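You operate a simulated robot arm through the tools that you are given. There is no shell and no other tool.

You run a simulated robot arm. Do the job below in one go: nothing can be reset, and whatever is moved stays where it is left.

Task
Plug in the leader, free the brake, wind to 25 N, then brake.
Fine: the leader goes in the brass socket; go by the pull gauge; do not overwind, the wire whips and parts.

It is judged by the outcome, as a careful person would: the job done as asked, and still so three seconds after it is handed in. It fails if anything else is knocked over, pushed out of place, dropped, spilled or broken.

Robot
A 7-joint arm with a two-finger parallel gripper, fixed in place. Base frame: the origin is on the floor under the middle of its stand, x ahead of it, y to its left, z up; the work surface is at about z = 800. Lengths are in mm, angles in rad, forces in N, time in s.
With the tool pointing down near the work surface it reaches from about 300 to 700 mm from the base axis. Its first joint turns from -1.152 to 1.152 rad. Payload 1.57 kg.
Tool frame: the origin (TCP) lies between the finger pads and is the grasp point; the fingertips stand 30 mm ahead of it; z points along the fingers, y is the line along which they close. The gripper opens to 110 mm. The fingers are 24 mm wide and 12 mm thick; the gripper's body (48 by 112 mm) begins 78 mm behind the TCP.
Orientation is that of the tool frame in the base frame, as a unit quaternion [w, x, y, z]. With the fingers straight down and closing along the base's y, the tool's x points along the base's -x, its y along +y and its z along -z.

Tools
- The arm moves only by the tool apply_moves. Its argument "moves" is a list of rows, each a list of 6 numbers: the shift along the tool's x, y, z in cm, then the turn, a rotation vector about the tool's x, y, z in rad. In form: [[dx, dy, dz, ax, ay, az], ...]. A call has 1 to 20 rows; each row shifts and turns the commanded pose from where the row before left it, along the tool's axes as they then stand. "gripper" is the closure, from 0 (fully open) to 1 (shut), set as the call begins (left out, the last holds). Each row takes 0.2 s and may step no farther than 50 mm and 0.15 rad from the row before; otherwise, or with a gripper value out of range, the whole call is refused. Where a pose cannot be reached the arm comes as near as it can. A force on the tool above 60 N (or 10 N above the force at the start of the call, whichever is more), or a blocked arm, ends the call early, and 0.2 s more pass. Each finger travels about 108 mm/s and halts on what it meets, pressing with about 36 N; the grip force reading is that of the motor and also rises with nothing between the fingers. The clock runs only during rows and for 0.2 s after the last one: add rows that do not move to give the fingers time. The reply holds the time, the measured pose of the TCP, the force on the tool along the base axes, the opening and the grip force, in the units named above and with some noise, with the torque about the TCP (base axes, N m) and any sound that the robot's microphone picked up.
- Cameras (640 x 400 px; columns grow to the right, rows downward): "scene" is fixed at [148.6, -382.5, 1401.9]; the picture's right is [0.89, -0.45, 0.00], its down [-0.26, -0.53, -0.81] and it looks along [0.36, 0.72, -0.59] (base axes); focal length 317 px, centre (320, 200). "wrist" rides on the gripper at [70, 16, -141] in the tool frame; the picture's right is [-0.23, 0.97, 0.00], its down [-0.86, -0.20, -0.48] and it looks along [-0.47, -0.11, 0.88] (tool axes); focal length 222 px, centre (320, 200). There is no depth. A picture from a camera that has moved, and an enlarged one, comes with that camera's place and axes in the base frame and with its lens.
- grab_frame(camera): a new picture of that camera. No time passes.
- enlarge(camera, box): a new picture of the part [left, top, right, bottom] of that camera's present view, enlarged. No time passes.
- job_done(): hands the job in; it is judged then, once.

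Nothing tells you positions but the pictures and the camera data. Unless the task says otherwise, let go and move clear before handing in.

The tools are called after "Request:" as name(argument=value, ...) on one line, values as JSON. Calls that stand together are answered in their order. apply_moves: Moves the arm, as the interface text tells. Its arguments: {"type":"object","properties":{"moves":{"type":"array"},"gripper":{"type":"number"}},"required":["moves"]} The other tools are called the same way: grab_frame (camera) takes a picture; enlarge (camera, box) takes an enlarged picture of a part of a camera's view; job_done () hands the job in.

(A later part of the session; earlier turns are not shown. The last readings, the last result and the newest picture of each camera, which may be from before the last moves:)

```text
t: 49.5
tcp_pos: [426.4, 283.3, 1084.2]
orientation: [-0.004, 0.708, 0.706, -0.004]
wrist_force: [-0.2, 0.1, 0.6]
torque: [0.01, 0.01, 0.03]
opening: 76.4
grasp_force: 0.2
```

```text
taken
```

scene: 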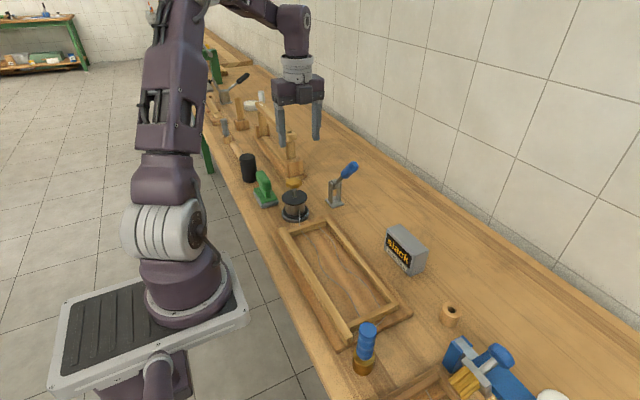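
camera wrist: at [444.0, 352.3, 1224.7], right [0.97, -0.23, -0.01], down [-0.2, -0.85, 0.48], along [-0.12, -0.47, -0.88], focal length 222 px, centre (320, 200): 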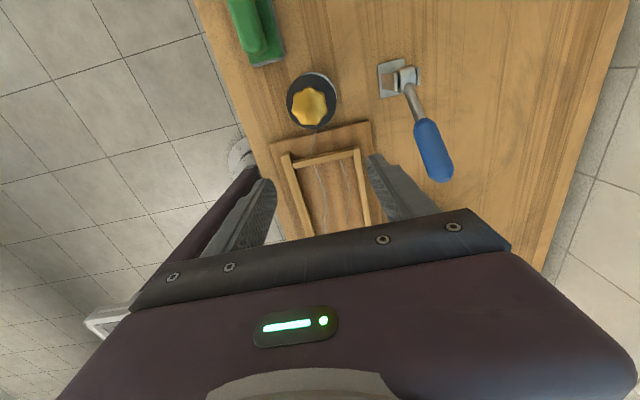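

The lever is still up. I'll enlarge the winch in both views to locate the knob and see how the wire leaves the drum.

Request:
enlarge(camera="wrist", box=[256, 50, 384, 160])

Request:
enlarge(camera="scene", box=[250, 165, 346, 235])

```text
3.64 times, centred on (320, 105) of wrist
camera zoom: at [444.0, 352.3, 1224.7], right [0.97, -0.23, -0.01], down [-0.2, -0.85, 0.48], along [-0.12, -0.47, -0.88], focal length 808 px, centre (320, 546)
```

zoom: 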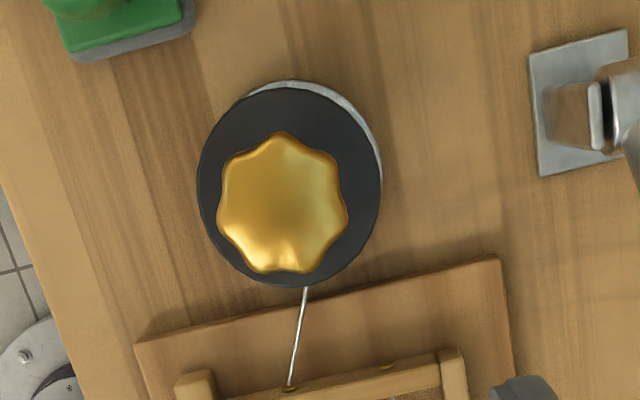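

```text
5.71 times, centred on (298, 200) of scene
camera zoom: at [148.6, -382.5, 1401.9], right [0.89, -0.45, 0.0], down [-0.26, -0.53, -0.81], along [0.36, 0.72, -0.59], focal length 1810 px, centre (446, 200)
```

zoom: 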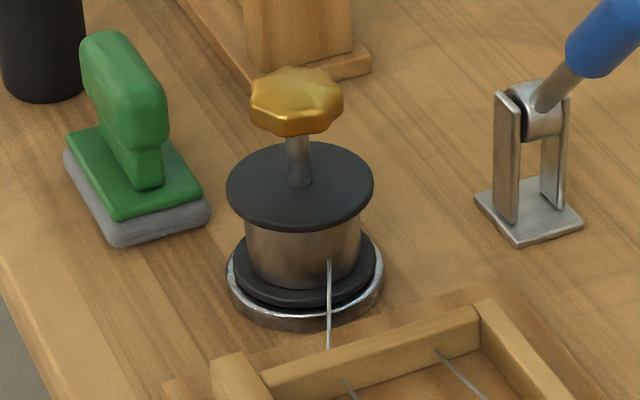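

The knob is a seven-lobed star centred near (421.5, 323, 910), about 47 mm across, with the drum's top flange near z≈856. I'll centre over it and take a baseline picture of the wire slack in the frame.

Request:
apply_moves(moves=[[2, -0.2, 0, -0.0113, 0, 0], [1.95, -0.2, 2, 0, 0, 0], [0, 0, 4, 0, 0, 0], [0, 0, 4, 0, 0, 0], [0, 0, 0, 0, 0, 0]])

Request:
enlarge(camera="wrist", box=[256, 80, 384, 190])

Request:
enlarge(camera="scene", box=[260, 140, 356, 220])

Request:
enlarge(camera="scene", box=[260, 200, 420, 360])

```text
t: 50.7
tcp_pos: [422.3, 319.6, 984.1]
orientation: [0.0, 0.709, 0.706, 0.0]
wrist_force: [0.0, -1.1, -0.1]
torque: [0.02, -0.02, -0.01]
opening: 77.0
grasp_force: 0.1
```

```text
3.64 times, centred on (320, 135) of wrist
camera zoom: at [439.1, 389.1, 1125.5], right [0.97, -0.23, 0.0], down [-0.2, -0.85, 0.48], along [-0.11, -0.47, -0.88], focal length 808 px, centre (320, 436)
```

zoom: 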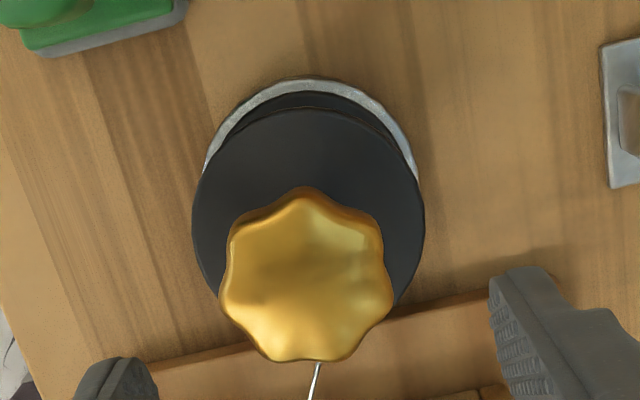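

```text
5.00 times, centred on (308, 180) of scene
camera zoom: at [148.6, -382.5, 1401.9], right [0.89, -0.45, 0.0], down [-0.26, -0.53, -0.81], along [0.36, 0.72, -0.59], focal length 1583 px, centre (380, 300)
```

zoom: 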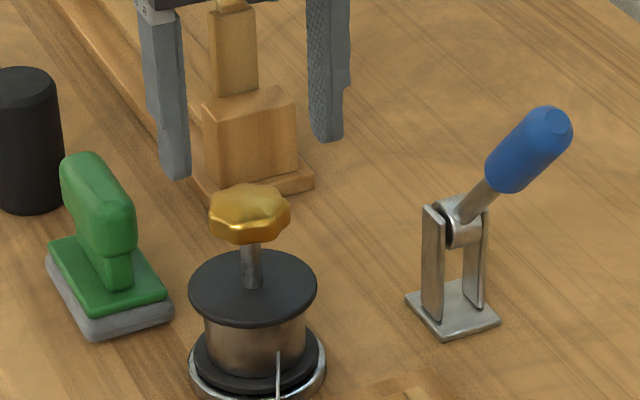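

```text
2.50 times, centred on (340, 280) of scene
camera zoom: at [148.6, -382.5, 1401.9], right [0.89, -0.45, 0.0], down [-0.26, -0.53, -0.81], along [0.36, 0.72, -0.59], focal length 792 px, centre (270, 0)
```

zoom: 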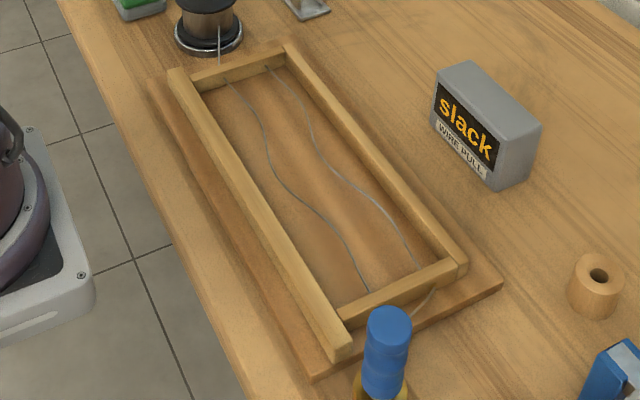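

The knob is near (421, 324). I'll shift slightly, descend so the pads straddle the knob just above the drum flange, and check before closing.

Request:
apply_moves(moves=[[0.44, -0.13, 2, 0, 0, 0], [0, 0, 3, 0, 0, 0], [0, 0, 2, 0, 0, 0], [0, 0, 1, 0, 0, 0], [0, 0, 0, 0, 0, 0]])

Request:
enlarge(camera="scene", box=[260, 140, 356, 220])

Request:
enlarge(camera="wrist", box=[240, 110, 400, 210])

```text
t: 51.9
tcp_pos: [421.5, 324.0, 904.7]
orientation: [0.0, 0.709, 0.705, 0.001]
wrist_force: [-0.7, 0.5, -0.7]
torque: [-0.02, -0.01, -0.01]
opening: 76.9
grasp_force: 0.0
```

```text
5.00 times, centred on (308, 180) of scene
camera zoom: at [148.6, -382.5, 1401.9], right [0.89, -0.45, 0.0], down [-0.26, -0.53, -0.81], along [0.36, 0.72, -0.59], focal length 1583 px, centre (380, 300)
```

zoom: 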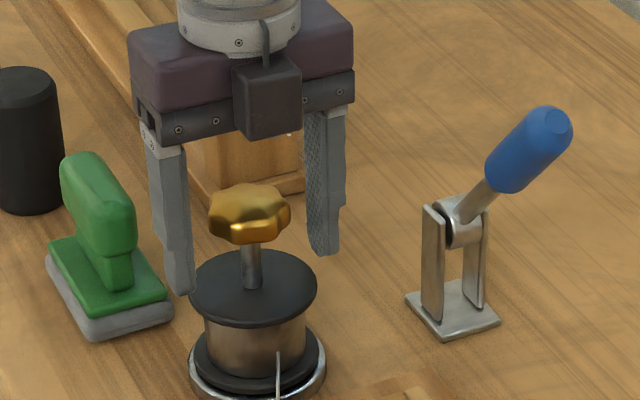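

```text
4.00 times, centred on (320, 160) of wrist
camera zoom: at [437.7, 394.0, 1046.6], right [0.97, -0.23, 0.0], down [-0.2, -0.85, 0.48], along [-0.11, -0.47, -0.88], focal length 888 px, centre (320, 360)
```

zoom: 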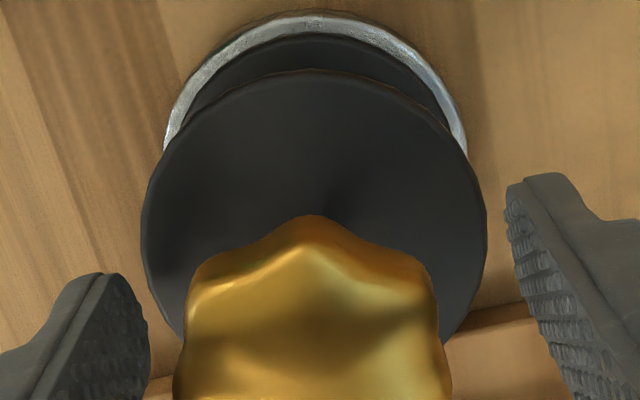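

The fingers straddle the knob above the flange. Closing on it now.

Request:
apply_moves(moves=[[0, 0, 0, 0, 0, 0], [0, 0, 0, 0, 0, 0], [0, 0, 0, 0, 0, 0]], gripper=1)

Request:
enlarge(camera="scene", box=[260, 140, 356, 220])

Request:
enlarge(camera="wrist", box=[240, 110, 400, 210])

```text
t: 52.7
tcp_pos: [420.2, 324.7, 905.3]
orientation: [-0.001, 0.709, 0.705, -0.001]
wrist_force: [-13.0, -0.7, 1.2]
torque: [0.0, 0.04, -0.01]
opening: 43.8
grasp_force: 44.9
```

```text
5.00 times, centred on (308, 180) of scene
camera zoom: at [148.2, -382.5, 1401.9], right [0.89, -0.45, 0.0], down [-0.26, -0.53, -0.81], along [0.36, 0.72, -0.59], focal length 1583 px, centre (380, 300)
```

zoom: 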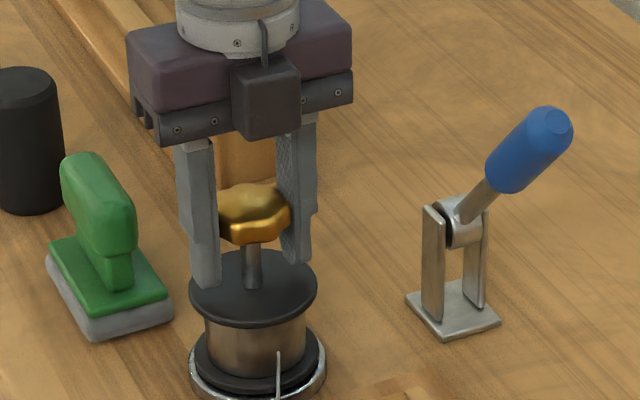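

```text
4.00 times, centred on (320, 160) of wrist
camera zoom: at [436.7, 394.1, 1046.4], right [0.97, -0.23, 0.0], down [-0.2, -0.85, 0.48], along [-0.11, -0.47, -0.88], focal length 888 px, centre (320, 360)
```

zoom: 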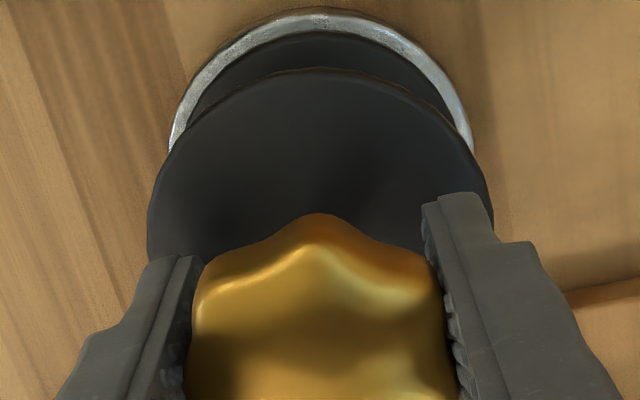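

Gripped with a 43.8 mm opening and a -13 N side load. I'll shift a little to centre, then turn a test amount counter-clockwise as seen from above and look at the wire.

Request:
apply_moves(moves=[[0, -0.08, 0, 0, 0, 0], [0, 0, 0, 0, 0, -0.1], [0, 0, 0, 0, 0, -0.1], [0, 0, 0, 0, 0, -0.1], [0, 0, 0, 0, 0, -0.1], [0, 0, 0, 0, 0, 0]])

Request:
enlarge(camera="scene", box=[260, 140, 356, 220])

Request:
enlarge(camera="scene", box=[260, 200, 420, 360])

```text
t: 54.1
tcp_pos: [421.1, 324.4, 906.4]
orientation: [0.0, 0.553, 0.833, -0.001]
wrist_force: [-9.5, 0.0, -4.8]
torque: [-0.26, -0.46, -0.61]
opening: 45.7
grasp_force: 44.9
```

```text
5.00 times, centred on (308, 180) of scene
camera zoom: at [148.4, -382.4, 1401.9], right [0.89, -0.45, 0.0], down [-0.26, -0.53, -0.81], along [0.36, 0.72, -0.59], focal length 1583 px, centre (380, 300)
```

zoom: 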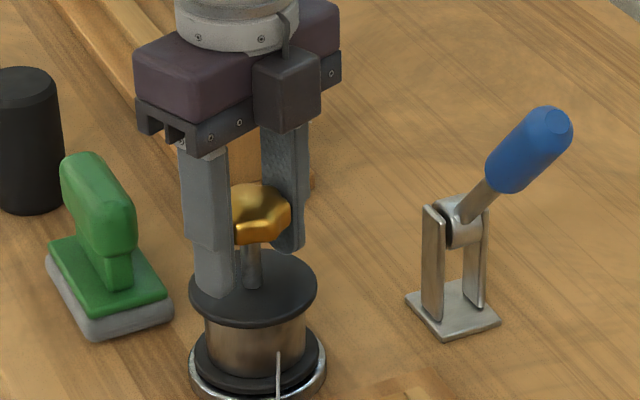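

```text
2.50 times, centred on (340, 280) of scene
camera zoom: at [148.4, -382.4, 1401.9], right [0.89, -0.45, 0.0], down [-0.26, -0.53, -0.81], along [0.36, 0.72, -0.59], focal length 792 px, centre (270, 0)
```

zoom: 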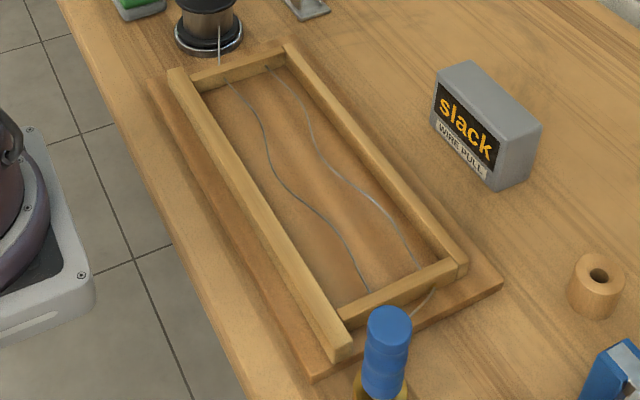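

The waves in the wire look unchanged and there is a -0.6 Nm torque. I'll check whether the knob turned or the fingers slipped around it.

Request:
enlarge(camera="wrist", box=[240, 110, 400, 210])

Request:
enlarge(camera="scene", box=[275, 170, 323, 220])

```text
4.00 times, centred on (320, 160) of wrist
camera zoom: at [407.8, 395.1, 1047.2], right [0.99, 0.17, 0.0], down [0.15, -0.87, 0.48], along [0.08, -0.47, -0.88], focal length 888 px, centre (320, 360)
```

zoom: 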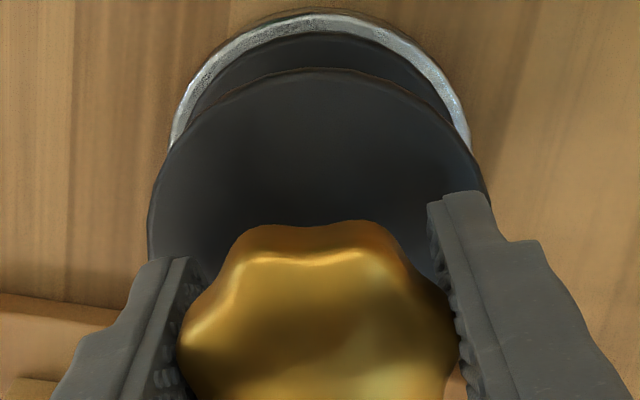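

```text
8.00 times, centred on (299, 195) of scene
camera zoom: at [148.4, -382.4, 1401.9], right [0.89, -0.45, 0.0], down [-0.26, -0.53, -0.81], along [0.36, 0.72, -0.59], focal length 2534 px, centre (488, 240)
```

zoom: 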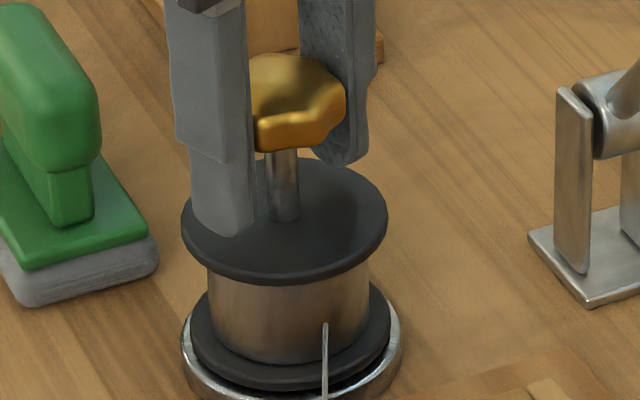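

The knob stayed put while the fingers slipped half a lobe, so it doesn't turn counter-clockwise. I'll turn back clockwise and watch whether it moves that way.

Request:
apply_moves(moves=[[0, 0, 0, 0, 0, 0.1], [0, 0, 0, 0, 0, 0.1], [0, 0, 0, 0, 0, 0.1], [0, 0, 0, 0, 0, 0]])

Request:
enlarge(camera="wrist", box=[240, 110, 400, 210])

Request:
enlarge(camera="scene", box=[260, 200, 420, 360])

```text
t: 55.1
tcp_pos: [419.8, 324.6, 906.6]
orientation: [0.0, 0.673, 0.739, 0.001]
wrist_force: [-6.6, -0.2, 10.1]
torque: [-0.96, 0.31, -0.03]
opening: 45.7
grasp_force: 44.9
```

```text
4.00 times, centred on (320, 160) of wrist
camera zoom: at [429.3, 395.3, 1047.2], right [0.99, -0.13, 0.0], down [-0.12, -0.87, 0.48], along [-0.06, -0.47, -0.88], focal length 888 px, centre (320, 360)
```

zoom: 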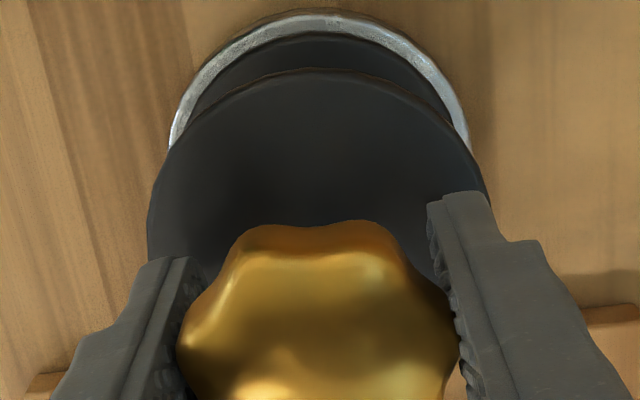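

```text
2.50 times, centred on (340, 280) of scene
camera zoom: at [148.3, -382.6, 1401.9], right [0.89, -0.45, 0.0], down [-0.26, -0.53, -0.81], along [0.36, 0.72, -0.59], focal length 792 px, centre (270, 0)
```

zoom: 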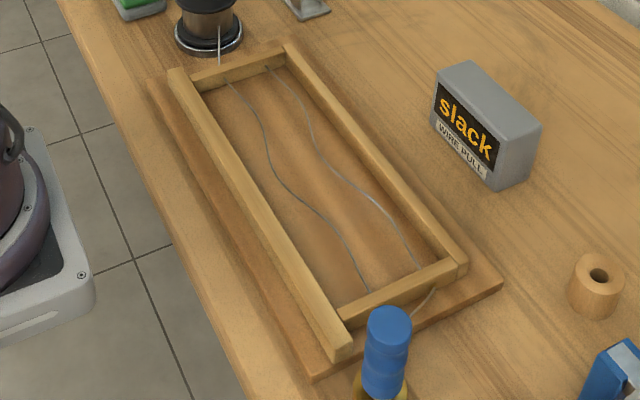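

The knob turns freely clockwise, so that is the winding direction. I'll test a small counter-clockwise turn now to see if there's a ratchet or it was just at its end stop.

Request:
apply_moves(moves=[[0, 0, 0, 0, 0, -0.08], [0, 0, 0, 0, 0, -0.08], [0, 0, 0, 0, 0, 0]])

Request:
enlarge(camera="wrist", box=[240, 110, 400, 210])

```text
t: 55.9
tcp_pos: [420.4, 324.8, 906.2]
orientation: [-0.001, 0.611, 0.792, 0.001]
wrist_force: [-3.1, 1.8, 9.6]
torque: [-0.31, 0.08, 0.04]
opening: 45.6
grasp_force: 45.3
```

```text
4.00 times, centred on (320, 160) of wrist
camera zoom: at [417.7, 395.9, 1047.3], right [1.0, 0.03, 0.0], down [0.02, -0.88, 0.48], along [0.01, -0.48, -0.88], focal length 888 px, centre (320, 360)
```

zoom: 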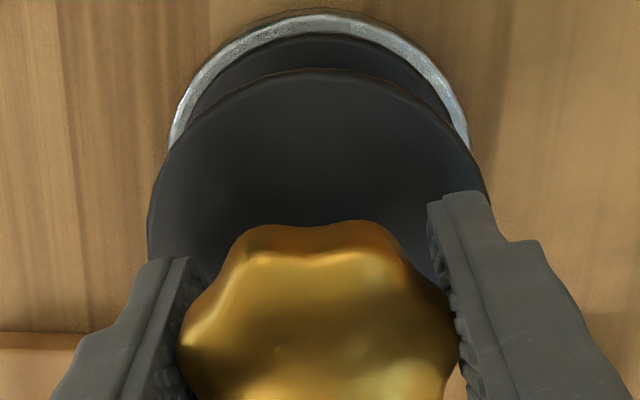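

It follows freely both ways, so there's no ratchet; the first block was just the end stop. I'll open, turn the gripper back about 2.24 rad around the knob for winding range, and regrip.

Request:
apply_moves(moves=[[0, 0, 0, 0, 0, 0], [0, 0, 0, 0, 0, 0], [0, 0, 0, 0, 0, -0.15], [0, 0, 0, 0, 0, -0.15], [0, 0, 0, 0, 0, -0.15], [0, 0, 0, 0, 0, -0.15], [0, 0, 0, 0, 0, -0.15], [0, 0, 0, 0, 0, -0.15], [0, 0, 0, 0, 0, -0.15], [0, 0, 0, 0, 0, -0.15], [0, 0, 0, 0, 0, -0.15], [0, 0, 0, 0, 0, -0.15], [0, 0, 0, 0, 0, -0.15], [0, 0, 0, 0, 0, -0.15], [0, 0, 0, 0, 0, -0.15], [0, 0, 0, 0, 0, -0.15], [0, 0, 0, 0, 0, -0.144], [0, 0, 0, 0, 0, 0]], gripper=0.3)

Request:
grab_frame(camera="scene")

Request:
grab_frame(camera="wrist")

```text
t: 59.7
tcp_pos: [419.8, 324.4, 905.4]
orientation: [0.0, -0.448, 0.894, -0.001]
wrist_force: [0.0, -1.2, 0.0]
torque: [0.02, 0.03, -0.02]
opening: 77.1
grasp_force: 0.1
```

```text
taken
```

scene: 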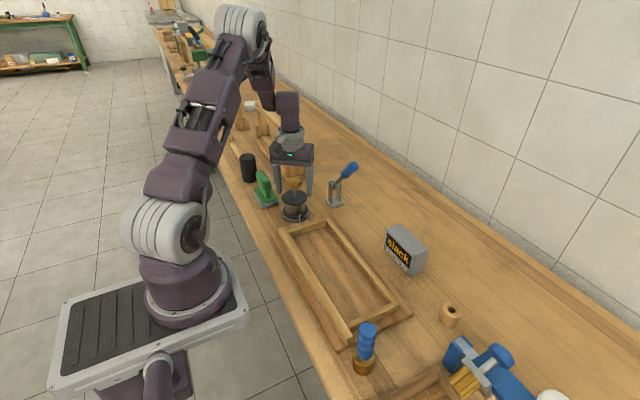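

```text
taken
camera wrist: at [365.3, 277.6, 1046.7], right [-0.64, 0.76, 0.0], down [0.67, 0.57, 0.48], along [0.36, 0.31, -0.88], focal length 222 px, centre (320, 200)
```

wrist: 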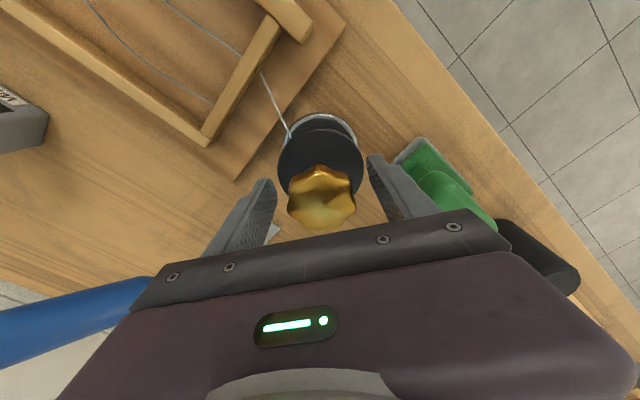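

The fingers now straddle the knob from a new angle with room to wind. I'll close and check the load.

Request:
apply_moves(moves=[[0, 0, 0, 0, 0, 0], [0, 0, 0, 0, 0, 0], [0, 0, 0, 0, 0, 0]], gripper=1)

Request:
enlarge(camera="wrist", box=[240, 110, 400, 230])

Request:
enlarge(camera="scene", box=[265, 215, 405, 345])

```text
t: 60.5
tcp_pos: [419.4, 324.8, 906.2]
orientation: [-0.001, -0.447, 0.894, 0.001]
wrist_force: [-5.4, 4.6, 0.4]
torque: [-0.12, -0.29, 0.02]
opening: 45.1
grasp_force: 44.8
```

```text
3.33 times, centred on (320, 170) of wrist
camera zoom: at [364.8, 278.0, 1046.7], right [-0.64, 0.77, 0.0], down [0.67, 0.56, 0.48], along [0.37, 0.31, -0.88], focal length 740 px, centre (320, 300)
```

zoom: 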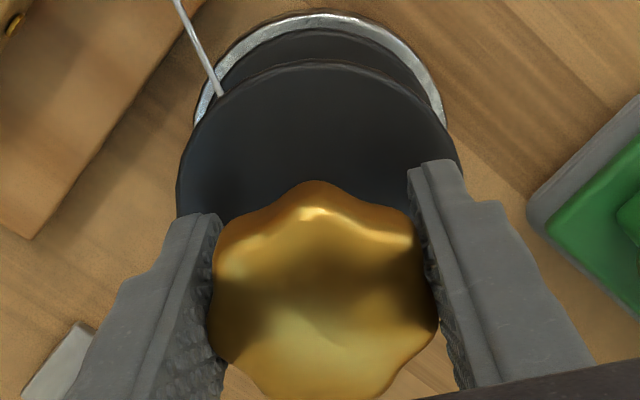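

```text
3.08 times, centred on (335, 280) of scene
camera zoom: at [148.5, -382.4, 1401.9], right [0.89, -0.45, 0.0], down [-0.26, -0.53, -0.81], along [0.36, 0.72, -0.59], focal length 974 px, centre (274, -46)
```

zoom: 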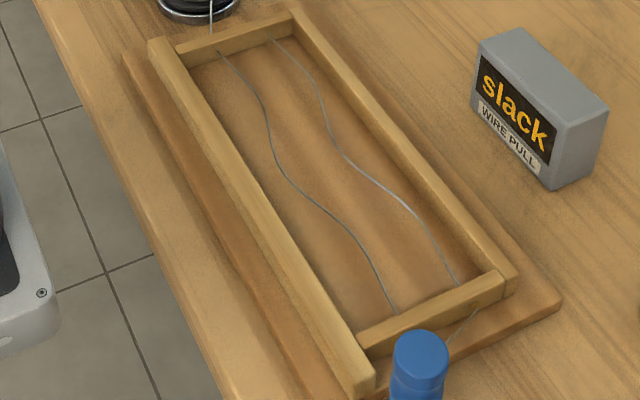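

The grip is good. I'll wind clockwise in gentle steps, checking the gauge and wire.

Request:
apply_moves(moves=[[0, 0, 0, 0, 0, 0.1], [0, 0, 0, 0, 0, 0.1], [0, 0, 0, 0, 0, 0.1], [0, 0, 0, 0, 0, 0.1], [0, 0, 0, 0, 0, 0]])

Request:
enlarge(camera="scene", box=[265, 215, 405, 345])

Request:
enlarge(camera="wrist", box=[240, 110, 400, 230])

```text
t: 61.7
tcp_pos: [419.7, 326.3, 904.5]
orientation: [0.0, -0.26, 0.965, 0.0]
wrist_force: [-9.3, 7.9, -3.1]
torque: [-0.85, 0.13, 0.0]
opening: 44.9
grasp_force: 45.1
```

```text
3.08 times, centred on (335, 280) of scene
camera zoom: at [148.4, -382.2, 1402.0], right [0.89, -0.45, 0.0], down [-0.26, -0.53, -0.81], along [0.36, 0.72, -0.59], focal length 974 px, centre (274, -46)
```

zoom: 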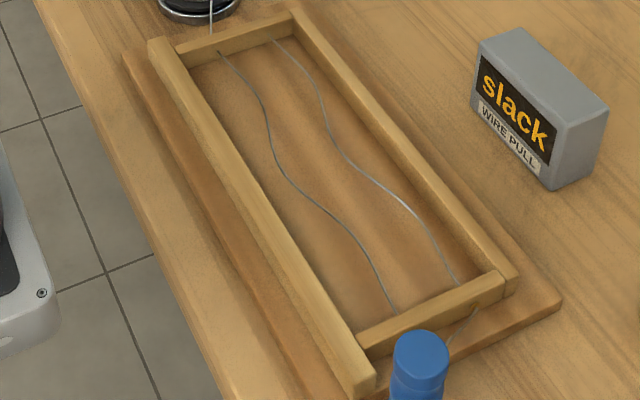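

```text
3.33 times, centred on (320, 170) of wrist
camera zoom: at [351.1, 303.3, 1046.8], right [-0.29, 0.96, 0.0], down [0.84, 0.26, 0.48], along [0.46, 0.14, -0.88], focal length 740 px, centre (320, 300)
```

zoom: 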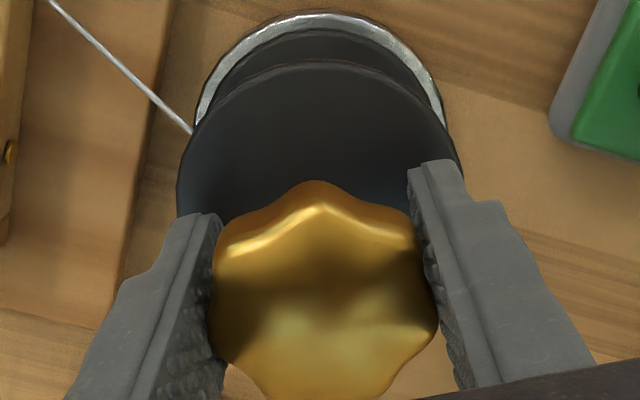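

The knob follows and it still reads slack. I'll ease the side load and continue winding.

Request:
apply_moves(moves=[[0.02, 0.06, 0, 0, 0, 0.1], [0, 0, 0, 0, 0, 0.1], [0, 0, 0, 0, 0, 0.1], [0, 0, 0, 0, 0, 0.1], [0, 0, 0, 0, 0, 0]])

Request:
enlarge(camera="scene", box=[265, 215, 405, 345])

```text
t: 62.9
tcp_pos: [419.1, 324.9, 905.3]
orientation: [-0.001, -0.063, 0.998, 0.0]
wrist_force: [-13.6, 1.6, 1.2]
torque: [-0.1, 0.89, -0.04]
opening: 45.1
grasp_force: 44.9
```

```text
3.08 times, centred on (335, 280) of scene
camera zoom: at [148.3, -382.5, 1401.9], right [0.89, -0.45, 0.0], down [-0.26, -0.53, -0.81], along [0.36, 0.72, -0.59], focal length 974 px, centre (274, -46)
```

zoom: 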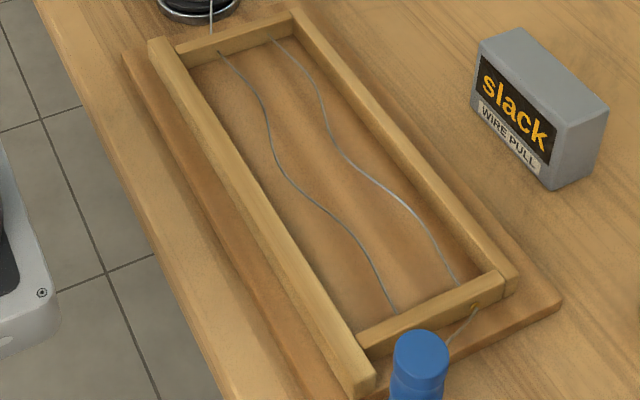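

Still slack with the wave flattening slowly. I'll continue winding another 0.9 rad, then check again.

Request:
apply_moves(moves=[[0.06, 0, 0, 0, 0, 0.1], [0, 0, 0, 0, 0, 0.1], [0, 0, 0, 0, 0, 0.1], [0, 0, 0, 0, 0, 0.1], [0, 0, 0, 0, 0, 0.1], [0, 0, 0, 0, 0, 0.1], [0, 0, 0, 0, 0, 0]])

Request:
enlarge(camera="scene", box=[265, 215, 405, 345])

Request:
enlarge(camera="wrist", box=[240, 110, 400, 230])

```text
t: 64.5
tcp_pos: [419.6, 325.2, 905.2]
orientation: [0.0, 0.235, 0.972, 0.0]
wrist_force: [3.5, 7.1, -14.8]
torque: [-0.5, -0.25, -0.05]
opening: 44.9
grasp_force: 45.4
```

```text
3.08 times, centred on (335, 280) of scene
camera zoom: at [148.9, -382.1, 1402.0], right [0.89, -0.45, 0.0], down [-0.26, -0.53, -0.81], along [0.36, 0.72, -0.59], focal length 974 px, centre (274, -46)
```

zoom: 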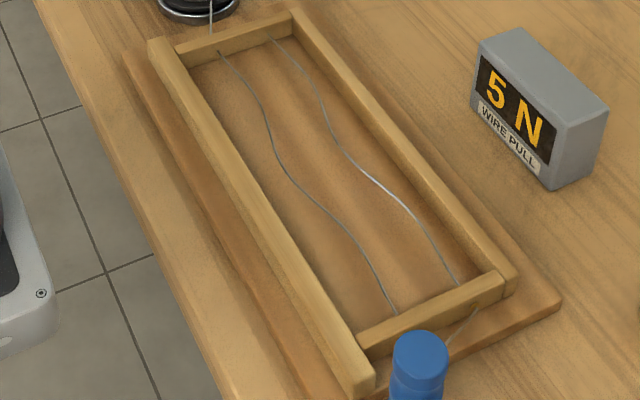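

```text
3.33 times, centred on (320, 170) of wrist
camera zoom: at [364.8, 370.9, 1046.7], right [0.65, 0.76, 0.0], down [0.67, -0.57, 0.48], along [0.37, -0.31, -0.88], focal length 740 px, centre (320, 300)
```

zoom: 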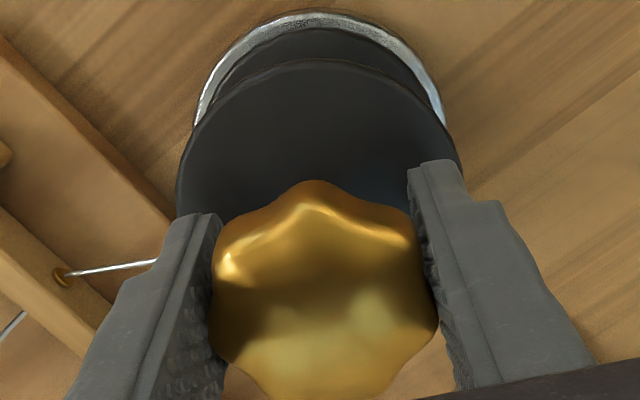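

The gauge now reads 5 N. At this low pull I'll test whether the drum holds when let go, since I'll have to release it to set the brake.

Request:
apply_moves(moves=[[0, 0, 0, 0, 0, 0], [0, 0, 0, 0, 0, 0], [0, 0, 0, 0, 0, 0], [0, 0, 0, 0, 0, 0]], gripper=0.45)

Request:
enlarge(camera="scene", box=[265, 215, 405, 345])

Request:
enlarge(camera="wrist", box=[240, 110, 400, 230])

```text
t: 65.5
tcp_pos: [420.1, 325.1, 905.7]
orientation: [0.0, 0.233, 0.972, 0.001]
wrist_force: [-0.5, 0.4, 0.3]
torque: [0.01, 0.01, -0.01]
opening: 60.5
grasp_force: 0.0
```

```text
3.08 times, centred on (335, 280) of scene
camera zoom: at [148.6, -382.5, 1401.9], right [0.89, -0.45, 0.0], down [-0.26, -0.53, -0.81], along [0.36, 0.72, -0.59], focal length 974 px, centre (274, -46)
```

zoom: 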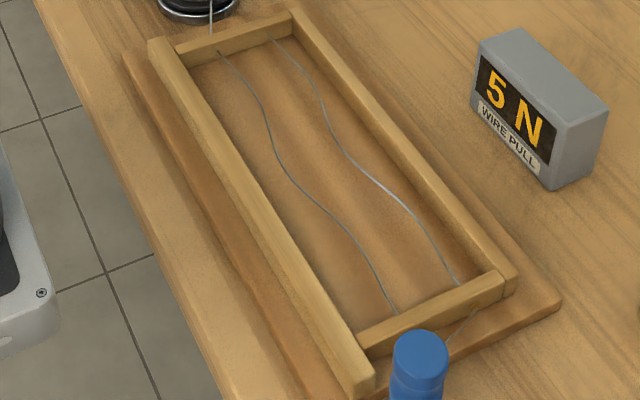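

```text
3.33 times, centred on (320, 170) of wrist
camera zoom: at [364.2, 370.5, 1046.9], right [0.65, 0.76, 0.0], down [0.67, -0.57, 0.48], along [0.36, -0.31, -0.88], focal length 740 px, centre (320, 300)
```

zoom: 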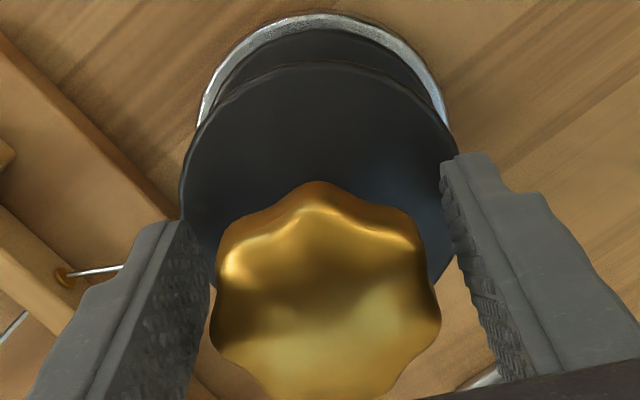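

It holds 5 N by itself with the knob released. I'll regrip and wind in small steps, reading the gauge each time.

Request:
apply_moves(moves=[[0, 0, 0, 0, 0, 0], [0, 0, 0, 0, 0, 0], [0, 0, 0, 0, 0, 0.05], [0, 0, 0, 0, 0, 0.05], [0, 0, 0, 0, 0, 0]], gripper=1)

Request:
enlarge(camera="scene", box=[300, 165, 440, 285])

```text
t: 66.7
tcp_pos: [419.0, 325.2, 905.7]
orientation: [0.0, 0.282, 0.959, -0.001]
wrist_force: [2.7, 7.7, -0.7]
torque: [-0.21, 0.12, 0.0]
opening: 45.0
grasp_force: 44.8
```

```text
3.33 times, centred on (370, 225) of scene
camera zoom: at [148.7, -382.3, 1402.0], right [0.89, -0.45, 0.0], down [-0.26, -0.53, -0.81], along [0.36, 0.72, -0.59], focal length 1056 px, centre (153, 117)
```

zoom: 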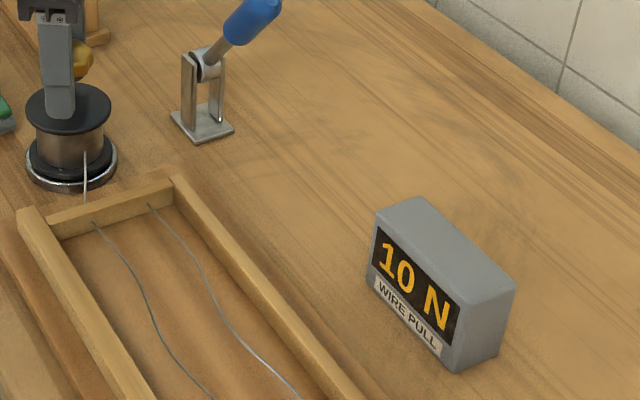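

A 0.1 rad turn gave 5 N more, now 10 N. I'll go another 0.1 rad in small steps.

Request:
apply_moves(moves=[[0, 0, 0, 0, 0, 0.05], [0, 0, 0, 0, 0, 0.05], [0, 0, 0, 0, 0, 0]])

Request:
enlarge(camera="scene", box=[300, 165, 440, 285])

```text
t: 67.5
tcp_pos: [419.6, 324.6, 906.7]
orientation: [0.0, 0.329, 0.944, 0.0]
wrist_force: [3.1, 9.1, 4.0]
torque: [-0.16, 0.28, -0.07]
opening: 44.9
grasp_force: 45.3
```

```text
3.33 times, centred on (370, 225) of scene
camera zoom: at [148.6, -382.3, 1401.9], right [0.89, -0.45, 0.0], down [-0.26, -0.53, -0.81], along [0.36, 0.72, -0.59], focal length 1056 px, centre (153, 117)
```

zoom: 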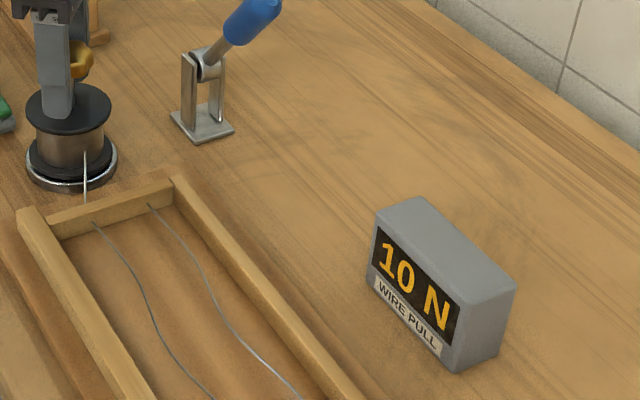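

Still reading 10 N; the gauge may be coarse or slow. I'll wait a moment and read it again.

Request:
apply_moves(moves=[[0, 0, 0, 0, 0, 0], [0, 0, 0, 0, 0, 0], [0, 0, 0, 0, 0, 0]])

Request:
enlarge(camera="scene", box=[370, 220, 440, 280])

Request:
enlarge(camera="wrist", box=[240, 110, 400, 230])

```text
t: 68.3
tcp_pos: [419.2, 325.4, 905.8]
orientation: [0.001, 0.33, 0.944, 0.001]
wrist_force: [5.3, 9.6, 8.2]
torque: [-0.58, 0.07, -0.02]
opening: 44.9
grasp_force: 45.6
```

```text
6.67 times, centred on (405, 250) of scene
camera zoom: at [148.6, -382.3, 1402.0], right [0.89, -0.45, 0.0], down [-0.26, -0.53, -0.81], along [0.36, 0.72, -0.59], focal length 2111 px, centre (-247, -133)
```

zoom: 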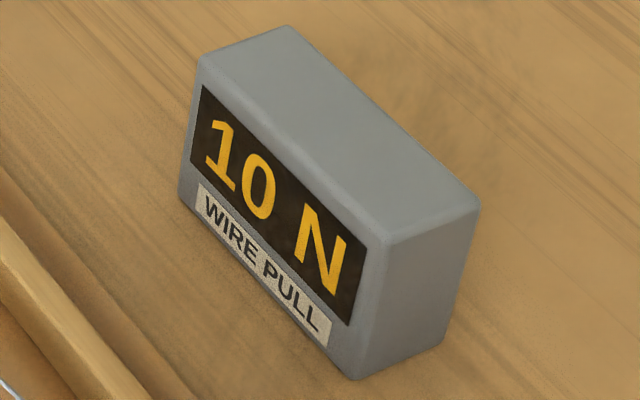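

```text
3.33 times, centred on (320, 170) of wrist
camera zoom: at [374.6, 381.0, 1046.8], right [0.78, 0.62, 0.0], down [0.55, -0.69, 0.48], along [0.3, -0.37, -0.88], focal length 740 px, centre (320, 300)
```

zoom: 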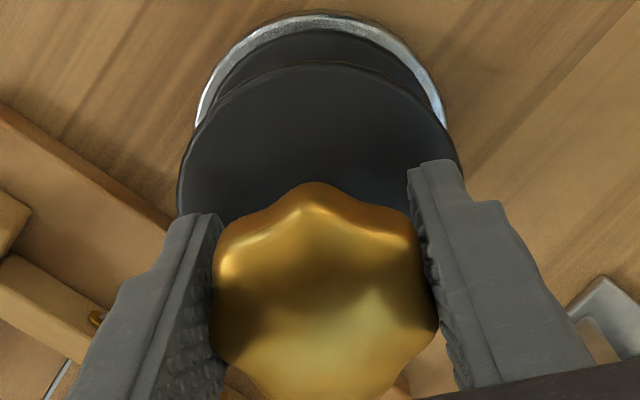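

The gauge seems to show 5 N steps. I'll wind in 0.05 rad increments and note exactly where each reading changes.

Request:
apply_moves(moves=[[0, 0, 0, 0, 0, 0.05], [0, 0, 0, 0, 0, 0]])

Request:
enlarge(camera="scene", box=[370, 220, 440, 280])

```text
t: 68.9
tcp_pos: [418.4, 324.9, 905.7]
orientation: [-0.001, 0.353, 0.936, 0.0]
wrist_force: [5.2, 15.5, -0.4]
torque: [-0.45, -0.53, 0.0]
opening: 44.9
grasp_force: 45.2
```

```text
6.67 times, centred on (405, 250) of scene
camera zoom: at [148.8, -382.1, 1402.0], right [0.89, -0.45, 0.0], down [-0.26, -0.53, -0.81], along [0.36, 0.72, -0.59], focal length 2111 px, centre (-247, -133)
```

zoom: 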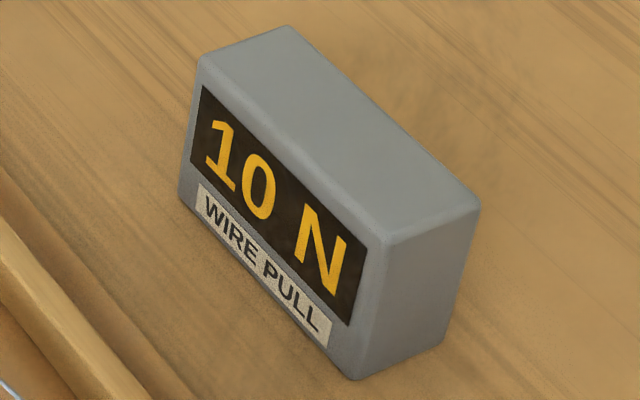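

Request:
apply_moves(moves=[[0.03, 0.06, 0, 0, 0, 0.05], [0, 0, 0, 0, 0, 0]])

Request:
enlarge(camera="scene", box=[370, 220, 440, 280])

```text
t: 69.5
tcp_pos: [420.0, 324.7, 905.7]
orientation: [0.0, 0.376, 0.927, 0.0]
wrist_force: [3.2, 11.0, 2.1]
torque: [1.21, 0.51, -0.03]
opening: 44.9
grasp_force: 45.4
```

```text
6.67 times, centred on (405, 250) of scene
camera zoom: at [148.7, -382.3, 1402.0], right [0.89, -0.45, 0.0], down [-0.26, -0.53, -0.81], along [0.36, 0.72, -0.59], focal length 2111 px, centre (-247, -133)
```

zoom: 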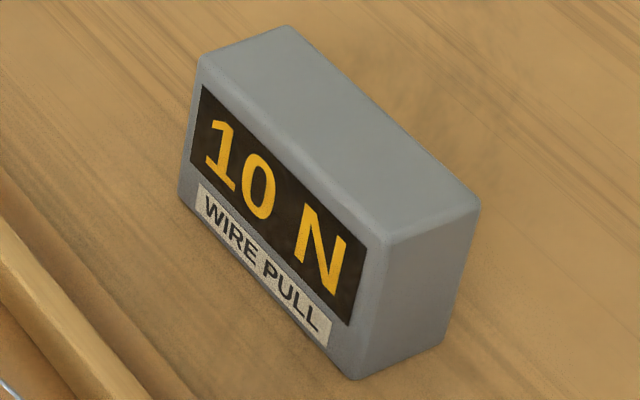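

Request:
apply_moves(moves=[[0, 0, 0, 0, 0, 0.05], [0, 0, 0, 0, 0, 0]])

Request:
enlarge(camera="scene", box=[370, 220, 440, 280])

```text
t: 70.1
tcp_pos: [419.4, 325.1, 906.4]
orientation: [0.0, 0.4, 0.917, -0.001]
wrist_force: [-1.1, 7.2, 9.5]
torque: [0.59, 0.13, 0.01]
opening: 44.9
grasp_force: 45.2
```

```text
6.67 times, centred on (405, 250) of scene
camera zoom: at [148.4, -382.4, 1401.9], right [0.89, -0.45, 0.0], down [-0.26, -0.53, -0.81], along [0.36, 0.72, -0.59], focal length 2111 px, centre (-247, -133)
```

zoom: 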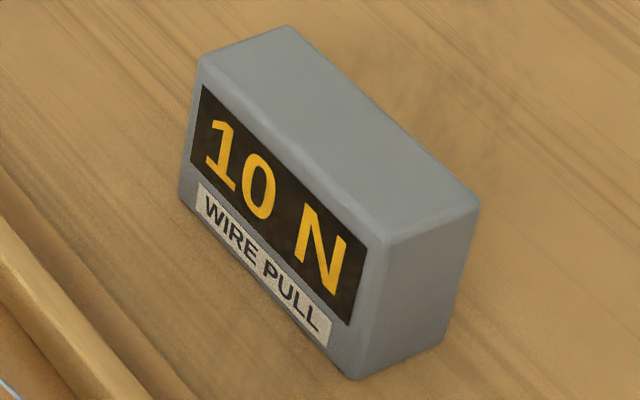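

Request:
apply_moves(moves=[[0, 0, 0, 0, 0, 0.05], [0, 0, 0, 0, 0, 0]])

Request:
enlarge(camera="scene", box=[370, 220, 440, 280])

Request:
enlarge(camera="wrist", box=[240, 110, 400, 230])

```text
t: 70.7
tcp_pos: [420.8, 326.0, 905.6]
orientation: [0.001, 0.421, 0.907, -0.001]
wrist_force: [-1.1, 6.5, 15.6]
torque: [0.18, 0.16, -0.05]
opening: 44.7
grasp_force: 44.9
```

```text
6.67 times, centred on (405, 250) of scene
camera zoom: at [148.4, -382.5, 1401.9], right [0.89, -0.45, 0.0], down [-0.26, -0.53, -0.81], along [0.36, 0.72, -0.59], focal length 2111 px, centre (-247, -133)
```

zoom: 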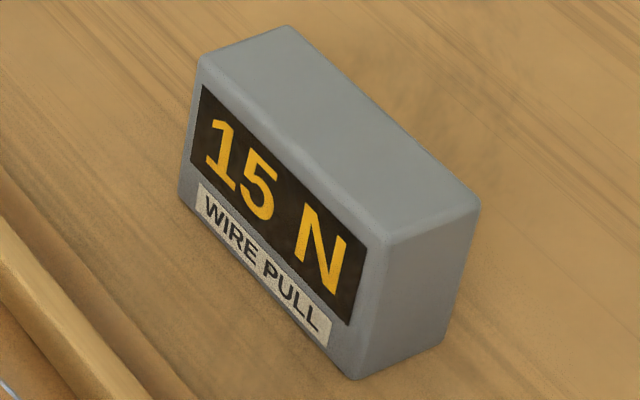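

```text
3.33 times, centred on (320, 170) of wrist
camera zoom: at [386.8, 388.9, 1046.8], right [0.89, 0.45, 0.0], down [0.4, -0.78, 0.48], along [0.22, -0.43, -0.88], focal length 740 px, centre (320, 300)
```

zoom: 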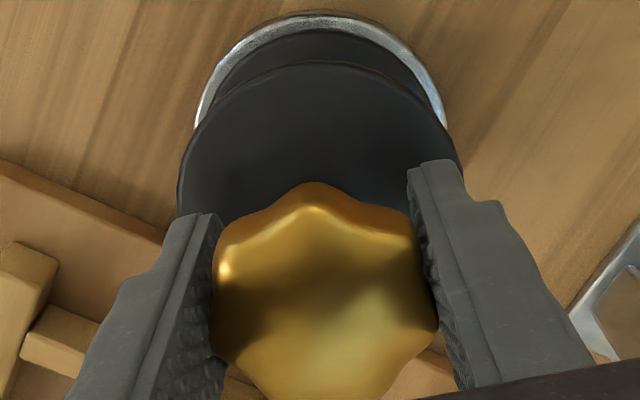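

15 N appears at θ≈0.87, so each 5 N takes about 0.3 rad. I'll continue carefully.

Request:
apply_moves(moves=[[0, 0.04, 0, 0, 0, 0.05], [0, 0, 0, 0, 0, 0.05], [0, 0, 0, 0, 0, 0]])

Request:
enlarge(camera="scene", box=[370, 220, 440, 280])

```text
t: 71.5
tcp_pos: [419.5, 327.0, 905.5]
orientation: [-0.001, 0.467, 0.884, -0.001]
wrist_force: [-3.7, 3.2, 12.9]
torque: [0.17, -0.08, -0.03]
opening: 45.1
grasp_force: 45.0
```

```text
6.67 times, centred on (405, 250) of scene
camera zoom: at [148.3, -382.5, 1401.9], right [0.89, -0.45, 0.0], down [-0.26, -0.53, -0.81], along [0.36, 0.72, -0.59], focal length 2111 px, centre (-247, -133)
```

zoom: 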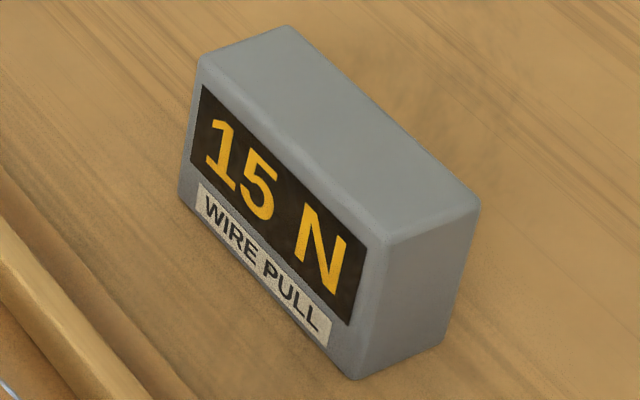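

Request:
apply_moves(moves=[[0, 0, 0, 0, 0, 0.05], [0, 0, 0, 0, 0, 0.05], [0, 0, 0, 0, 0, 0]])

Request:
enlarge(camera="scene", box=[370, 220, 440, 280])

```text
t: 72.3
tcp_pos: [418.3, 325.6, 905.9]
orientation: [-0.001, 0.51, 0.86, -0.001]
wrist_force: [-4.5, -1.8, -3.3]
torque: [1.09, -0.21, -0.04]
opening: 44.8
grasp_force: 45.1
```

```text
6.67 times, centred on (405, 250) of scene
camera zoom: at [148.5, -382.5, 1401.9], right [0.89, -0.45, 0.0], down [-0.26, -0.53, -0.81], along [0.36, 0.72, -0.59], focal length 2111 px, centre (-247, -133)
```

zoom: 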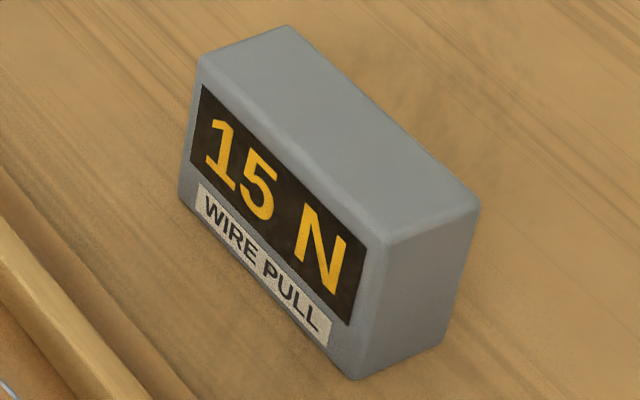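

Request:
apply_moves(moves=[[0, 0, 0, 0, 0, 0.05], [0, 0, 0, 0, 0, 0]])

Request:
enlarge(camera="scene", box=[370, 220, 440, 280])

```text
t: 72.9
tcp_pos: [420.1, 325.3, 906.2]
orientation: [-0.001, 0.531, 0.847, -0.001]
wrist_force: [-8.8, -6.4, -1.6]
torque: [0.71, -0.11, -0.01]
opening: 45.1
grasp_force: 45.0
```

```text
6.67 times, centred on (405, 250) of scene
camera zoom: at [148.4, -382.6, 1401.9], right [0.89, -0.45, 0.0], down [-0.26, -0.53, -0.81], along [0.36, 0.72, -0.59], focal length 2111 px, centre (-247, -133)
```

zoom: 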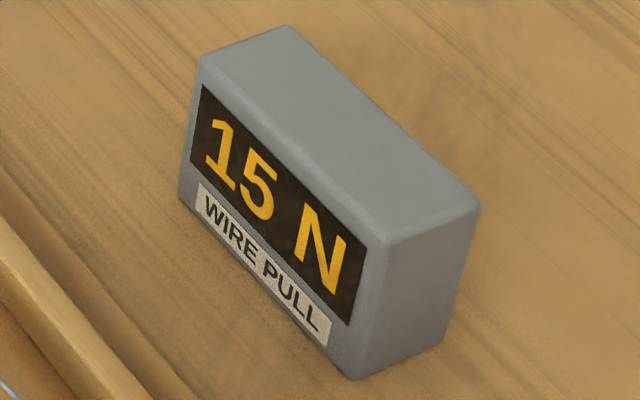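

Request:
apply_moves(moves=[[-0.01, -0.05, 0, 0, 0, 0.05], [0, 0, 0, 0, 0, 0]])

Request:
enlarge(camera="scene", box=[370, 220, 440, 280])

```text
t: 73.5
tcp_pos: [419.3, 325.9, 905.0]
orientation: [0.0, 0.553, 0.833, 0.0]
wrist_force: [-6.2, -3.9, 1.3]
torque: [-0.59, -0.23, -0.03]
opening: 44.8
grasp_force: 44.8
```

```text
6.67 times, centred on (405, 250) of scene
camera zoom: at [148.4, -382.6, 1401.9], right [0.89, -0.45, 0.0], down [-0.26, -0.53, -0.81], along [0.36, 0.72, -0.59], focal length 2111 px, centre (-247, -133)
```

zoom: 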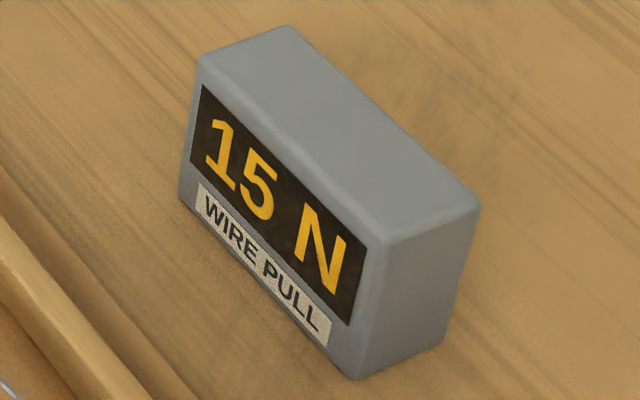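

Request:
apply_moves(moves=[[0, 0, 0, 0, 0, 0.05], [0, 0, 0, 0, 0, 0]])

Request:
enlarge(camera="scene", box=[370, 220, 440, 280])

Request:
enlarge(camera="wrist", box=[240, 110, 400, 230])

```text
t: 74.1
tcp_pos: [419.4, 325.0, 906.4]
orientation: [0.0, 0.574, 0.819, 0.0]
wrist_force: [-0.2, -5.7, 5.4]
torque: [-0.74, 0.32, -0.06]
opening: 45.0
grasp_force: 45.3
```

```text
6.67 times, centred on (405, 250) of scene
camera zoom: at [148.6, -382.7, 1401.9], right [0.89, -0.45, 0.0], down [-0.26, -0.53, -0.81], along [0.36, 0.72, -0.59], focal length 2111 px, centre (-247, -133)
```

zoom: 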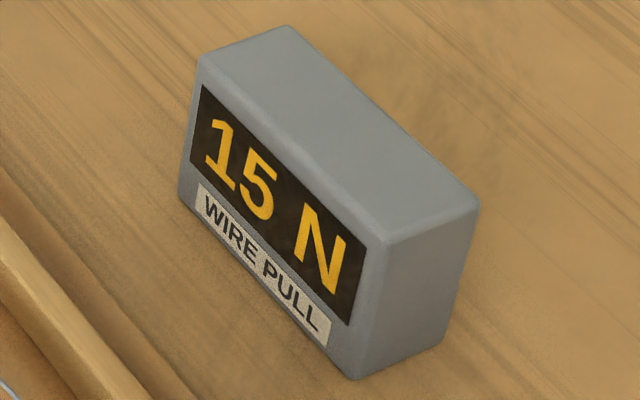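

```text
3.33 times, centred on (320, 170) of wrist
camera zoom: at [410.8, 396.3, 1046.7], right [0.99, 0.12, 0.0], down [0.11, -0.87, 0.48], along [0.06, -0.48, -0.88], focal length 740 px, centre (320, 300)
```

zoom: 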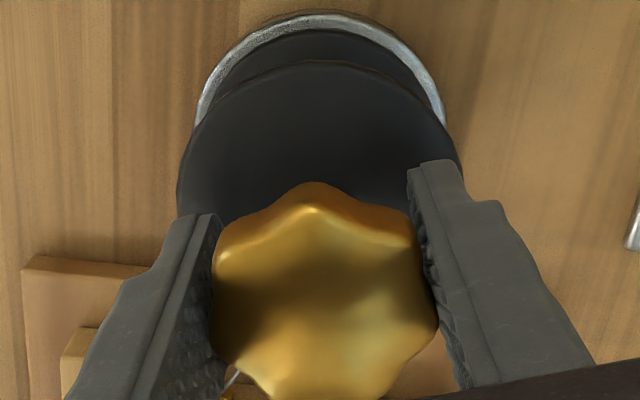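

Request:
apply_moves(moves=[[0, 0, 0, 0, 0, 0.04], [0, 0, 0, 0, 0, 0]])

Request:
enlarge(camera="scene", box=[370, 220, 440, 280])

```text
t: 74.7
tcp_pos: [419.0, 324.6, 905.8]
orientation: [0.001, 0.59, 0.807, 0.001]
wrist_force: [6.9, -6.5, 6.5]
torque: [-0.9, 0.17, -0.04]
opening: 44.5
grasp_force: 44.8
```

```text
6.67 times, centred on (405, 250) of scene
camera zoom: at [148.7, -382.7, 1401.8], right [0.89, -0.45, 0.0], down [-0.26, -0.53, -0.81], along [0.36, 0.72, -0.59], focal length 2111 px, centre (-247, -133)
```

zoom: 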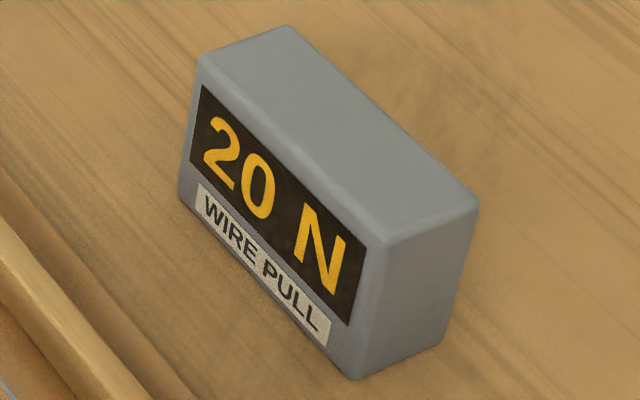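

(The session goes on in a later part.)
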